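You operate a simulated robot arm through the tools that you are given. There is no shell and no other tool. Be economical: measure what you need, move in short steps, check, and stop when the job is done.

Carry out the task below with a simulated robot arm. There is one attempt and no reset: what you move stays moved.

JOB
Slide the letter bundle along the ink table top until it stands next to the capping pad carton.
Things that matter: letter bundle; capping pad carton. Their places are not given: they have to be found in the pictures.

The check looks at the end state, three seconds after you hand in, the way a careful person would. Anything else that was tipped, shoved, dropped, spilled or broken makes it a failure.

ROBOT AND FRAMES
A 7-joint arm with a two-finger parallel gripper, fixed in place. Base frame: the origin is at the foot of the arm, x ahead of it, y to its left, z up; the work surface is at about z = 0. Units: m, degrees, N and s.
With the tool pointing down near the work surface it reaches from about 0.24 to 0.62 m from the base axis. Its first joint turns from -66.0 to 66.0 degrees. Payload 2.6 kg.
Tool frame: the origin (TCP) lies between the finger pads and is the grasp point; the fingertips stand 0.03 m ahead of it; z points along the fingers, y is the line along which they close. The gripper opens to 0.094 m. The fingers are 0.028 m wide and 0.01 m thick; the gripper's body (0.05 by 0.096 m) begins 0.055 m behind the TCP.
Orientation is that of the tool frame in the base frame, as [roll, pitch, yaw] about the fixed x, y, z axes, in that order (R = Rz(yaw) Ry(pitch) Rx(roll)). With the fingers straight down and closing along the base's y, the tool's x points along the base's -x, its y along +y and its z along -z.

CONTROLS
- The arm moves only by the tool arm_command. Its arguments are lists of equal length, an entry for each row: "translation": the shift along the tool's x, y, z in units of 150 mm (1.0 is 150 mm), a list of three; "angular": the turn, a rotation vector about the tool's x, y, z in units of 180 degrees (1.0 is 180 degrees), a list of three; "fingers": the opening, from 0 (shut) to 1 (fully open). In form: {"translation": [[tx, ty, tz], ...], "angular": [[ax, ay, az], ...], "fingers": [fingers, ...]}. A call has 1 to 8 rows; each row is the pose to reach, as a shift and turn from the pose commanded when the call began, along the tool's axes at that moment. A call with a number of a shift or a turn outside -1 to 1 is refused whole. Each row takes 0.2 s and may step no farther than 0.05 m and 8.6 degrees from the row before; otherwise, or with a gripper value out of range, the whole call is refused. A pose out of reach is approached as far as the arm can. The call stops where the force on the tool passes 40 N (or 10 N more than at its start, if that is more) or the arm is blocked; 0.2 s more then pass. The fingers move at their own pace (about 0.072 m/s each) and stop on an object; they squeeze with about 36 N. The grip force told is the motor's: it shows also when the fingers shut on nothing. Time passes only in rows, and 0.2 s behind the last, so rows that repeat a pose let the fingers close. The reply holds the time, the measured pose of the TCP, the force on the tool along the base axes, the opening and the grip force, in the units named above and with some noise.
- Cameras (640 x 400 px; columns grow to the right, rows downward): "scene" is fixed at [0.0318, 0.43, 0.5642]; the picture's right is [-0.81, -0.59, 0.00], its down [-0.33, 0.46, -0.82] and it looks along [0.49, -0.66, -0.57] (base axes); focal length 308 px, centre (320, 200). "wrist" rides on the gripper at [-0.037, 0, -0.058] in the tool frame; the picture's right is [0.00, -1.00, 0.00], its down [0.97, 0.00, -0.24] and it looks along [0.24, 0.00, 0.97] (tool axes); focal length 218 px, centre (320, 200).
- camera(camera): a new picture of that camera. The clock stands still meanwhile.
- point_at(camera, pixels): for up to 12 pixels [column, row] of the newest picture of that camera ("zoom" is the newest enlarged one), the place [x, y, z] in the base frame of the surface seen there, good to about 0.002 m. The clock stands still meanwhile.
- zoom(camera, box): a new picture of the part [left, top, right, bottom] of that camera's present view, enlarged. The clock stands still meanwhile.
- sign_off(): hands the job in; it is judged then, once.

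Go step by step. Measure first, check grasps and placings, and put right what went wrong. The budget is 60 turns and 22 pictures, counting those below and the enlarged ones. Unless the task says otherwise, let go and move clear before handing in, and close with one line.

The tools are called after ">>>" as name(argument=value, ...) on one line, values as JSON. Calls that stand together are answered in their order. arm_command: Moves the arm, as the interface text tells. Its arguments: {"type":"object","properties":{"translation":{"type":"array"},"angular":{"type":"array"},"fingers":{"type":"array"}},"required":["translation","angular","fingers"]} The other tools are called the same way: camera (camera) takes a picture; point_at (camera, pixels) gives the place of the surface under pixels of a picture; zoom (camera, box) takes an enlarged picture of a part of a camera's view; sign_off () hands the job in.

At the start:

```text
time: 0.0
eef_pos: [0.3568, -0.1916, 0.2777]
tool_rot: [-180.0, 0.0, -180.0]
contact_force: [0.4, 0.0, -0.6]
finger_gap: 0.0939
grip_force: 0.2
```

scene: 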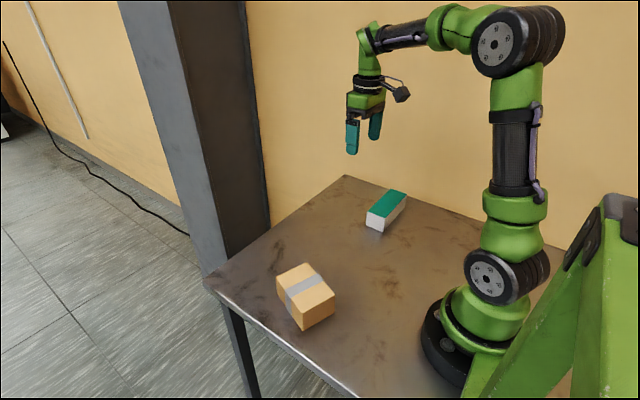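
wrist: 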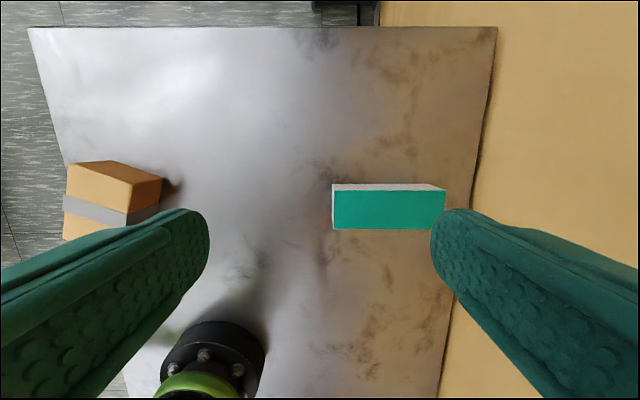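

Two objects are visible: a brown block with a grey band (scene ~305,295) and a teal/white box (scene ~386,210). I'll enlarge both to tell which is which.

>>> zoom(camera="scene", box=[260, 245, 356, 340])

>>> zoom(camera="scene", box=[340, 170, 430, 250])

>>> point_at(camera="scene", pixels=[[277, 273], [306, 264], [335, 294], [302, 307], [303, 328], [335, 313], [279, 293], [389, 190], [407, 196], [386, 218], [367, 211], [380, 231]])

>>> point_at(camera="wrist", pixels=[[335, 193], [442, 193], [335, 227], [443, 227], [333, 186], [440, 187], [110, 163], [158, 180], [125, 208], [68, 192], [300, 200], [480, 60]])

```text
4.21 times, centred on (308, 292) of scene
```

zoom: 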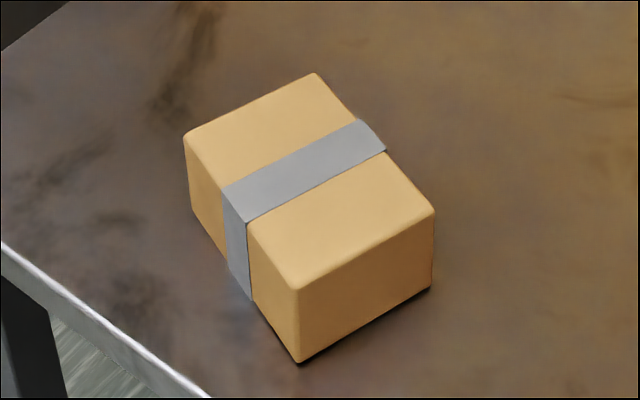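

```text
5.00 times, centred on (385, 210) of scene
```

zoom: 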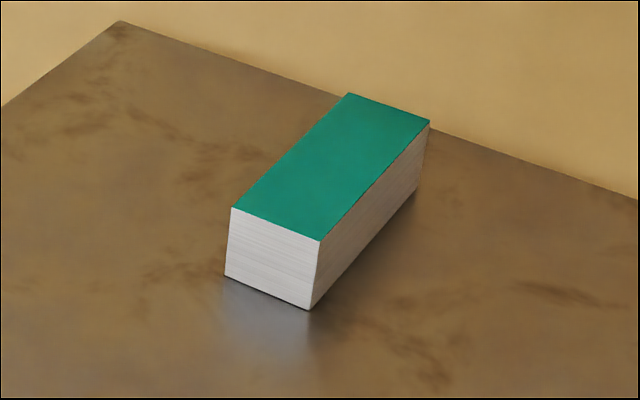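

```text
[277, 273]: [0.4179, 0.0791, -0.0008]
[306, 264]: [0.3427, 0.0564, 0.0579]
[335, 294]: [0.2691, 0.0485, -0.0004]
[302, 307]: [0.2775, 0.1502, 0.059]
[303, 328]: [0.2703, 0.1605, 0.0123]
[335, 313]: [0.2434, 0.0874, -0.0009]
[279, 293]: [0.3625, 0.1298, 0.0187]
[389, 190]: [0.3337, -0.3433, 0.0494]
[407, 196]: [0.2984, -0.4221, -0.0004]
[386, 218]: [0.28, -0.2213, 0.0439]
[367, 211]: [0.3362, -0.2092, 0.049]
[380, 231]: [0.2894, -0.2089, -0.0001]
```

```text
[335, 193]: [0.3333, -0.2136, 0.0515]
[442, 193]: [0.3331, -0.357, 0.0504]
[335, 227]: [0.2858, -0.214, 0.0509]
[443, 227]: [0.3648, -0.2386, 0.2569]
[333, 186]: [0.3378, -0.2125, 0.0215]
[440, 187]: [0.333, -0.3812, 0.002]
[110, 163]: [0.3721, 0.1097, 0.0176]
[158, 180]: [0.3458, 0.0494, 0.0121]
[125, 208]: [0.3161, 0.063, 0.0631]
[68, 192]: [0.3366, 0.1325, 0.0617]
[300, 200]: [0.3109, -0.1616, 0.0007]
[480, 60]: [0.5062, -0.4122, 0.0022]
```

The teal-covered block shows layered paper edges, so it is the letter bundle (x 0.284–0.337, y −0.36 to −0.21, top 0.05). The taped brown box is the carton, so I'm measuring its top corners exactly.

>>> point_at(camera="scene", pixels=[[278.5, 276.5], [306.5, 265], [332.5, 295.5], [302.5, 310.5], [303, 329], [386, 217], [368.5, 211], [390, 190], [405, 195.5], [333.5, 311]])

```text
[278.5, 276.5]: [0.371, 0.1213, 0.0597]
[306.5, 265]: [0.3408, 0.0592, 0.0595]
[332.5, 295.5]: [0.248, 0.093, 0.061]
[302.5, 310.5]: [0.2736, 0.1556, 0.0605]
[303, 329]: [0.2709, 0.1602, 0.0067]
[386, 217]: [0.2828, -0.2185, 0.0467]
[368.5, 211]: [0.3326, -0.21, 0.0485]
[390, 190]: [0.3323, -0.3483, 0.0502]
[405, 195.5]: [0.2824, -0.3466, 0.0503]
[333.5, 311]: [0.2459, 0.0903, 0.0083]
```

The carton's near face runs (0.342,0.056)→(0.246,0.090), tilted about 19.5°. I'll grip the bundle across its width and drag it along the table, so first I'll move above its centre (0.310, −0.283) while turning the tool toward 90°.

>>> arm_command(translation=[[0.039, -0.076, 0.083], [0.078, -0.152, 0.167], [0.117, -0.228, 0.25], [0.156, -0.305, 0.333], [0.195, -0.381, 0.417], [0.234, -0.457, 0.5], [0.273, -0.533, 0.583], [0.312, -0.609, 0.667]], angular=[[0, 0, 0.045], [0, 0, 0.09], [0, 0, 0.135], [0, 0, 0.18], [0, 0, 0.225], [0, 0, 0.27], [0, 0, 0.315], [0, 0, 0.36]], fingers=[1, 1, 1, 1, 1, 1, 1, 1])

>>> arm_command(translation=[[0, 0, 0], [0, 0, 0], [0, 0, 0], [0, 0, 0]], angular=[[0, 0, 0.035], [0, 0, 0.07], [0, 0, 0.105], [0, 0, 0.14]], fingers=[1, 1, 1, 1])

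>>> camera(camera="wrist")

```text
time: 1.8
eef_pos: [0.3111, -0.2832, 0.1776]
tool_rot: [180.0, 0.1, 115.0]
contact_force: [0.3, 0.4, -0.7]
finger_gap: 0.0941
grip_force: 0.1
```

```text
time: 2.8
eef_pos: [0.3117, -0.283, 0.1779]
tool_rot: [-180.0, 0.0, 89.9]
contact_force: [-0.1, -0.4, 0.6]
finger_gap: 0.0938
grip_force: 0.0
```

```text
17 pictures are left
```

wrist: 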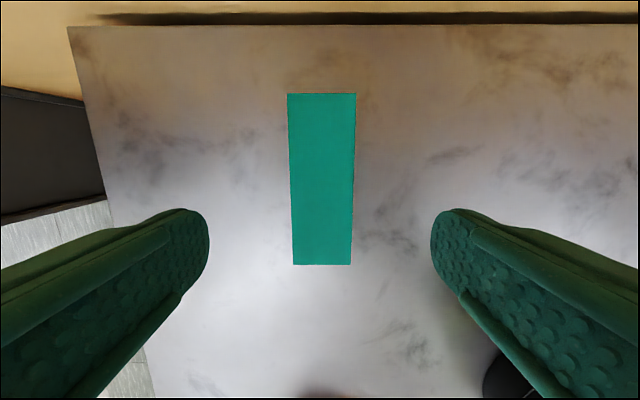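

The bundle is centred between the fingers (cols 288–356) and aligned. I'll measure its ends and descend so the tips are about 8 mm above the table.

>>> point_at(camera="wrist", pixels=[[291, 97], [353, 97], [295, 262], [350, 262]])

>>> arm_command(translation=[[0, 0, 0.2], [0, 0, 0.4], [0, 0, 0.6], [0, 0, 0.75], [0, 0, 0.87], [0, 0, 0.93]], angular=[[0, 0, 0], [0, 0, 0], [0, 0, 0], [0, 0, 0], [0, 0, 0], [0, 0, 0]], fingers=[1, 1, 1, 1, 1, 1])

```text
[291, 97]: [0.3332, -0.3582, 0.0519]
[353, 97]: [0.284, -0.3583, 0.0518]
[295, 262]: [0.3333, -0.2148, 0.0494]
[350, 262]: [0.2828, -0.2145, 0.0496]
```

```text
time: 4.2
eef_pos: [0.3115, -0.2829, 0.0392]
tool_rot: [179.9, 0.0, 90.0]
contact_force: [0.0, 0.1, -0.3]
finger_gap: 0.0938
grip_force: 0.1
```

The descent is clean at z 0.039. I'll shift 3 mm to centre on the bundle (x 0.3085) and close.

>>> arm_command(translation=[[0, -0.02, 0], [0, -0.02, 0], [0, -0.02, 0], [0, -0.02, 0], [0, -0.02, 0]], angular=[[0, 0, 0], [0, 0, 0], [0, 0, 0], [0, 0, 0], [0, 0, 0]], fingers=[1, 0.4, 0.4, 0.4, 0.4])

```text
time: 5.4
eef_pos: [0.307, -0.2832, 0.0398]
tool_rot: [-180.0, 0.1, 90.0]
contact_force: [0.9, -0.3, -0.7]
finger_gap: 0.0589
grip_force: 36.4
```

The grip is firm (36 N, gap 0.059). I'll drag along +y on the table while turning 19.5° to match the carton's face, then check.

>>> arm_command(translation=[[0.117, -0.019, 0], [0.233, -0.038, 0], [0.35, -0.056, 0], [0.467, -0.075, 0], [0.583, -0.094, 0], [0.7, -0.113, 0], [0.817, -0.131, 0], [0.933, -0.15, 0]], angular=[[0, 0, 0.0135], [0, 0, 0.027], [0, 0, 0.0405], [0, 0, 0.054], [0, 0, 0.0675], [0, 0, 0.081], [0, 0, 0.0945], [0, 0, 0.108]], fingers=[0.4, 0.4, 0.4, 0.4, 0.4, 0.4, 0.4, 0.4])

>>> camera(camera="scene")

```text
time: 7.2
eef_pos: [0.2871, -0.144, 0.0386]
tool_rot: [179.7, 0.0, 70.5]
contact_force: [1.7, -12.4, 35.2]
finger_gap: 0.0593
grip_force: 36.2
```

```text
16 pictures are left
```

scene: 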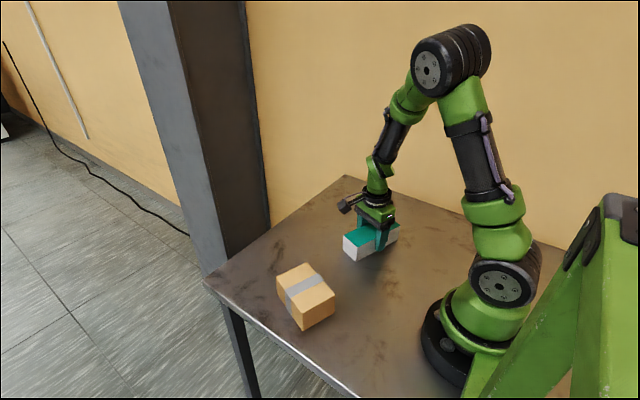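

The bundle followed, but the downward load is 35 N, so I'll ease up about 1 mm. I'm measuring the bundle's front edge before closing the last gap.

>>> zoom(camera="scene", box=[260, 200, 420, 300])

>>> point_at(camera="scene", pixels=[[345, 236], [364, 245], [363, 257], [345, 249], [355, 240]])

>>> arm_command(translation=[[0, 0, -0.006], [0, 0, -0.006]], angular=[[0, 0, 0], [0, 0, 0]], fingers=[0.4, 0.4])

```text
4.00 times, centred on (340, 250) of scene
```

zoom: 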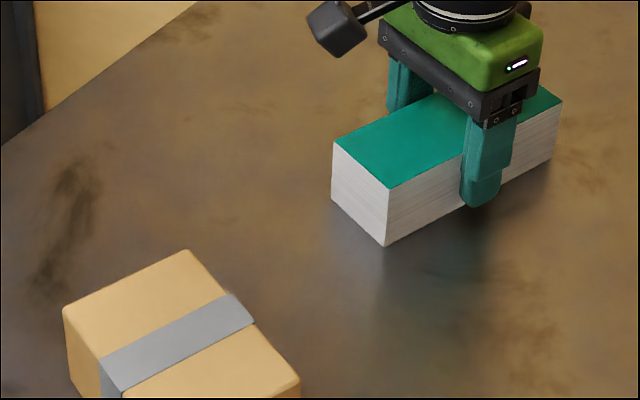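

```text
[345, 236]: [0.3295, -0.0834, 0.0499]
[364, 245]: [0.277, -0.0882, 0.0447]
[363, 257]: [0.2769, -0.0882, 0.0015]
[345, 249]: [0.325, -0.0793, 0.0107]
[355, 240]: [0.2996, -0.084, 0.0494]
```

```text
time: 7.8
eef_pos: [0.2858, -0.1425, 0.0375]
tool_rot: [179.8, 0.0, 70.5]
contact_force: [2.9, -9.9, 25.0]
finger_gap: 0.0588
grip_force: 36.1
```

My pixel at (364,245) fell on the long side: the enlarged corner (388,188) corresponds to about (357,247). I'll re-measure with the corrected corners.

>>> zoom(camera="scene", box=[260, 200, 420, 300])

>>> point_at(camera="zoom", pixels=[[337, 144], [386, 186], [384, 242], [335, 198], [556, 103], [190, 254], [295, 377], [360, 190], [450, 160], [68, 306]])

```text
4.00 times, centred on (340, 250) of scene
```

zoom: 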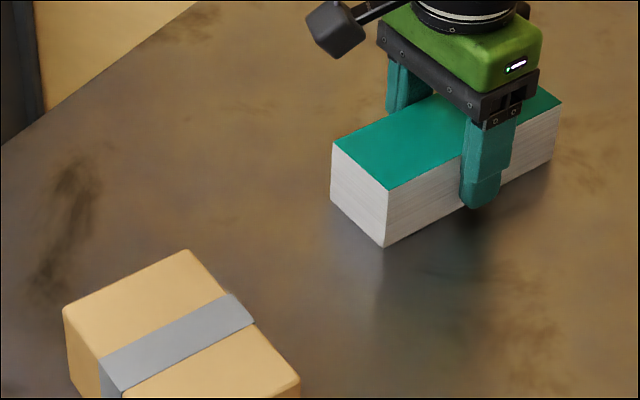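

```text
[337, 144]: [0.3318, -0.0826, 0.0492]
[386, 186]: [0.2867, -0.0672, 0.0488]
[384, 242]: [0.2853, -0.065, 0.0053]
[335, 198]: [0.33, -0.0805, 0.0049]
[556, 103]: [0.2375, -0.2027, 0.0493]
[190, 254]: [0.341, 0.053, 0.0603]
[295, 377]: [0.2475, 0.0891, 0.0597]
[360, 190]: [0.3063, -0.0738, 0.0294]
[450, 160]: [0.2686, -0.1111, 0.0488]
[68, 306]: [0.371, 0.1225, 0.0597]
```

The bundle is square with the carton's face, with a gap of about 0.132 m and a lateral offset of 0.06 m. I'll slide 0.107 m forward and 0.053 m sideways, leaving about 25 mm to check.

>>> arm_command(translation=[[0.09, -0.045, -0.004], [0.18, -0.09, -0.004], [0.27, -0.135, -0.004], [0.36, -0.18, -0.004], [0.45, -0.225, -0.004], [0.54, -0.27, -0.004], [0.63, -0.315, -0.004], [0.713, -0.356, -0.004]], angular=[[0, 0, 0], [0, 0, 0], [0, 0, 0], [0, 0, 0], [0, 0, 0], [0, 0, 0], [0, 0, 0], [0, 0, 0]], fingers=[0.4, 0.4, 0.4, 0.4, 0.4, 0.4, 0.4, 0.4])

>>> zoom(camera="scene", box=[260, 220, 420, 320])

```text
time: 9.6
eef_pos: [0.2708, -0.0236, 0.0395]
tool_rot: [-179.9, 0.0, 70.5]
contact_force: [-0.1, -0.7, 1.5]
finger_gap: 0.0591
grip_force: 35.8
```

```text
4.00 times, centred on (340, 270) of scene
```

zoom: 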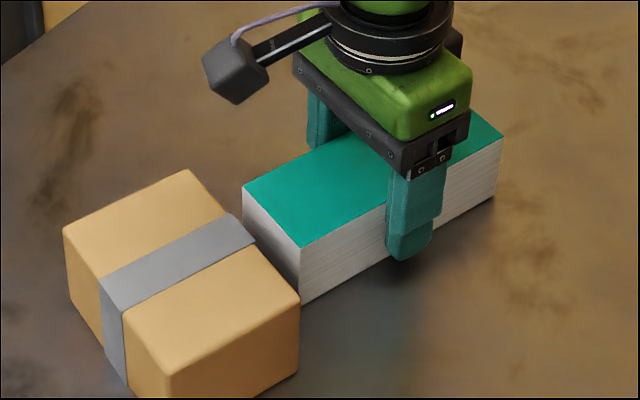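

The bundle is now just in front of the carton's face, and the vertical load is nearly zero. I'll measure the remaining gap.

>>> point_at(camera="zoom", pixels=[[246, 190], [299, 244], [301, 300], [190, 173], [297, 297], [68, 229], [294, 375]])

```text
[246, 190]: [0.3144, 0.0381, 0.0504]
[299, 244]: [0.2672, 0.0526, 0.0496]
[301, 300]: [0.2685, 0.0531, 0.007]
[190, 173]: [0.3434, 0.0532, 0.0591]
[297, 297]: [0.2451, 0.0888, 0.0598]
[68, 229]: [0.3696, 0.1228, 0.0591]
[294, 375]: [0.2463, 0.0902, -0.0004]
```

The gap is about 24 mm along the face normal. I'll advance 16 mm, settle 0.6 mm down, and then check before release.

>>> arm_command(translation=[[0.035, 0, 0.002], [0.07, 0, 0.004], [0.107, 0, 0.004], [0.107, 0, 0.004]], angular=[[0, 0, 0], [0, 0, 0], [0, 0, 0], [0, 0, 0]], fingers=[0.4, 0.4, 0.4, 0.4])

>>> zoom(camera="scene", box=[260, 220, 420, 320])

>>> point_at(camera="zoom", pixels=[[220, 200], [260, 245], [230, 205], [190, 173], [297, 297], [290, 255]])

```text
time: 10.6
eef_pos: [0.2764, -0.0093, 0.0379]
tool_rot: [179.9, 0.0, 70.5]
contact_force: [0.0, -1.6, 1.4]
finger_gap: 0.0592
grip_force: 36.9
```

```text
4.00 times, centred on (340, 270) of scene
```

zoom: 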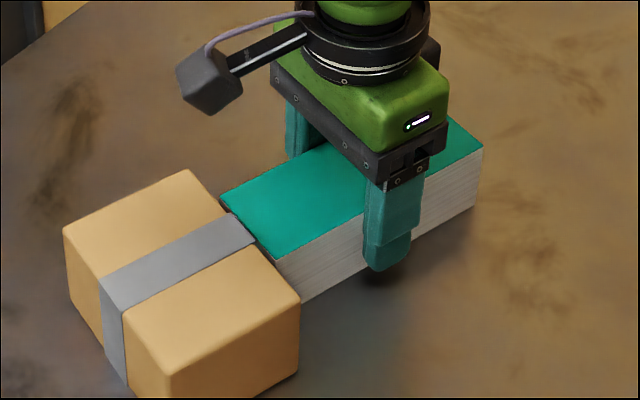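

```text
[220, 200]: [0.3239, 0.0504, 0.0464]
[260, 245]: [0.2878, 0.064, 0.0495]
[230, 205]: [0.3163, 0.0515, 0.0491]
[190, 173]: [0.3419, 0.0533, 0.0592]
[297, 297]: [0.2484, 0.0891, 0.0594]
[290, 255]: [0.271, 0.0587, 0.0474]
```

The bundle's front edge stands about 8 mm from the carton's face, and the carton hasn't moved (corners 0.342,0.053 and 0.248,0.089). I'll open and retreat straight up.

>>> arm_command(translation=[[0, 0, 0], [0, 0, 0], [0, 0, 0], [0, 0, 0]], angular=[[0, 0, 0], [0, 0, 0], [0, 0, 0], [0, 0, 0]], fingers=[0.7, 0.9, 0.9, 0.9])

>>> arm_command(translation=[[0, 0, -0.1], [0, 0, -0.3], [0, 0, -0.5], [0, 0, -0.75], [0, 0, -1], [0, 0, -1]], angular=[[0, 0, 0], [0, 0, 0], [0, 0, 0], [0, 0, 0], [0, 0, 0], [0, 0, 0]], fingers=[0.9, 0.9, 0.9, 0.9, 0.9, 0.9])

>>> camera(camera="scene")

>>> zoom(camera="scene", box=[260, 220, 420, 320])

>>> point_at(camera="zoom", pixels=[[222, 200], [260, 245], [190, 173], [297, 297], [68, 229], [478, 150], [425, 110]])

```text
time: 11.6
eef_pos: [0.2773, -0.0088, 0.0389]
tool_rot: [179.9, 0.0, 70.6]
contact_force: [-0.3, 0.3, 0.6]
finger_gap: 0.0847
grip_force: 0.1
```

```text
time: 13.0
eef_pos: [0.2759, -0.0087, 0.1878]
tool_rot: [-180.0, 0.0, 70.6]
contact_force: [0.3, -0.4, 0.1]
finger_gap: 0.0845
grip_force: 0.0
```

```text
11 pictures are left
```

scene: 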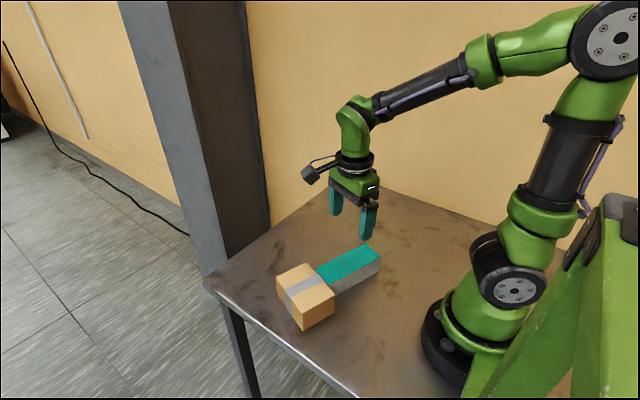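

```text
4.00 times, centred on (340, 270) of scene
```

zoom: 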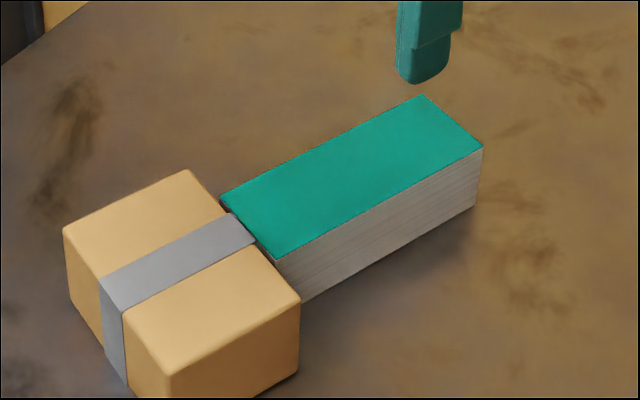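

```text
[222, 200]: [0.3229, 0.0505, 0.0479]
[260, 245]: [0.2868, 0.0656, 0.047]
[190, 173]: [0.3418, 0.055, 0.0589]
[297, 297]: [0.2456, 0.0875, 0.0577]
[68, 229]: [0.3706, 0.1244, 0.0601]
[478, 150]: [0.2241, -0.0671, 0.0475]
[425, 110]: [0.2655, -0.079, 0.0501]
```

The bundle stands flat and square about 8 mm from the carton, the carton is where it was, and the gripper is clear at z 0.188. I'm handing in.

>>> sign_off()

```text
The job is handed in.
```

The letter bundle was slid along the ink table and now stands about 8 mm from the capping pad carton; the carton did not move, and the gripper has let go and is clear.
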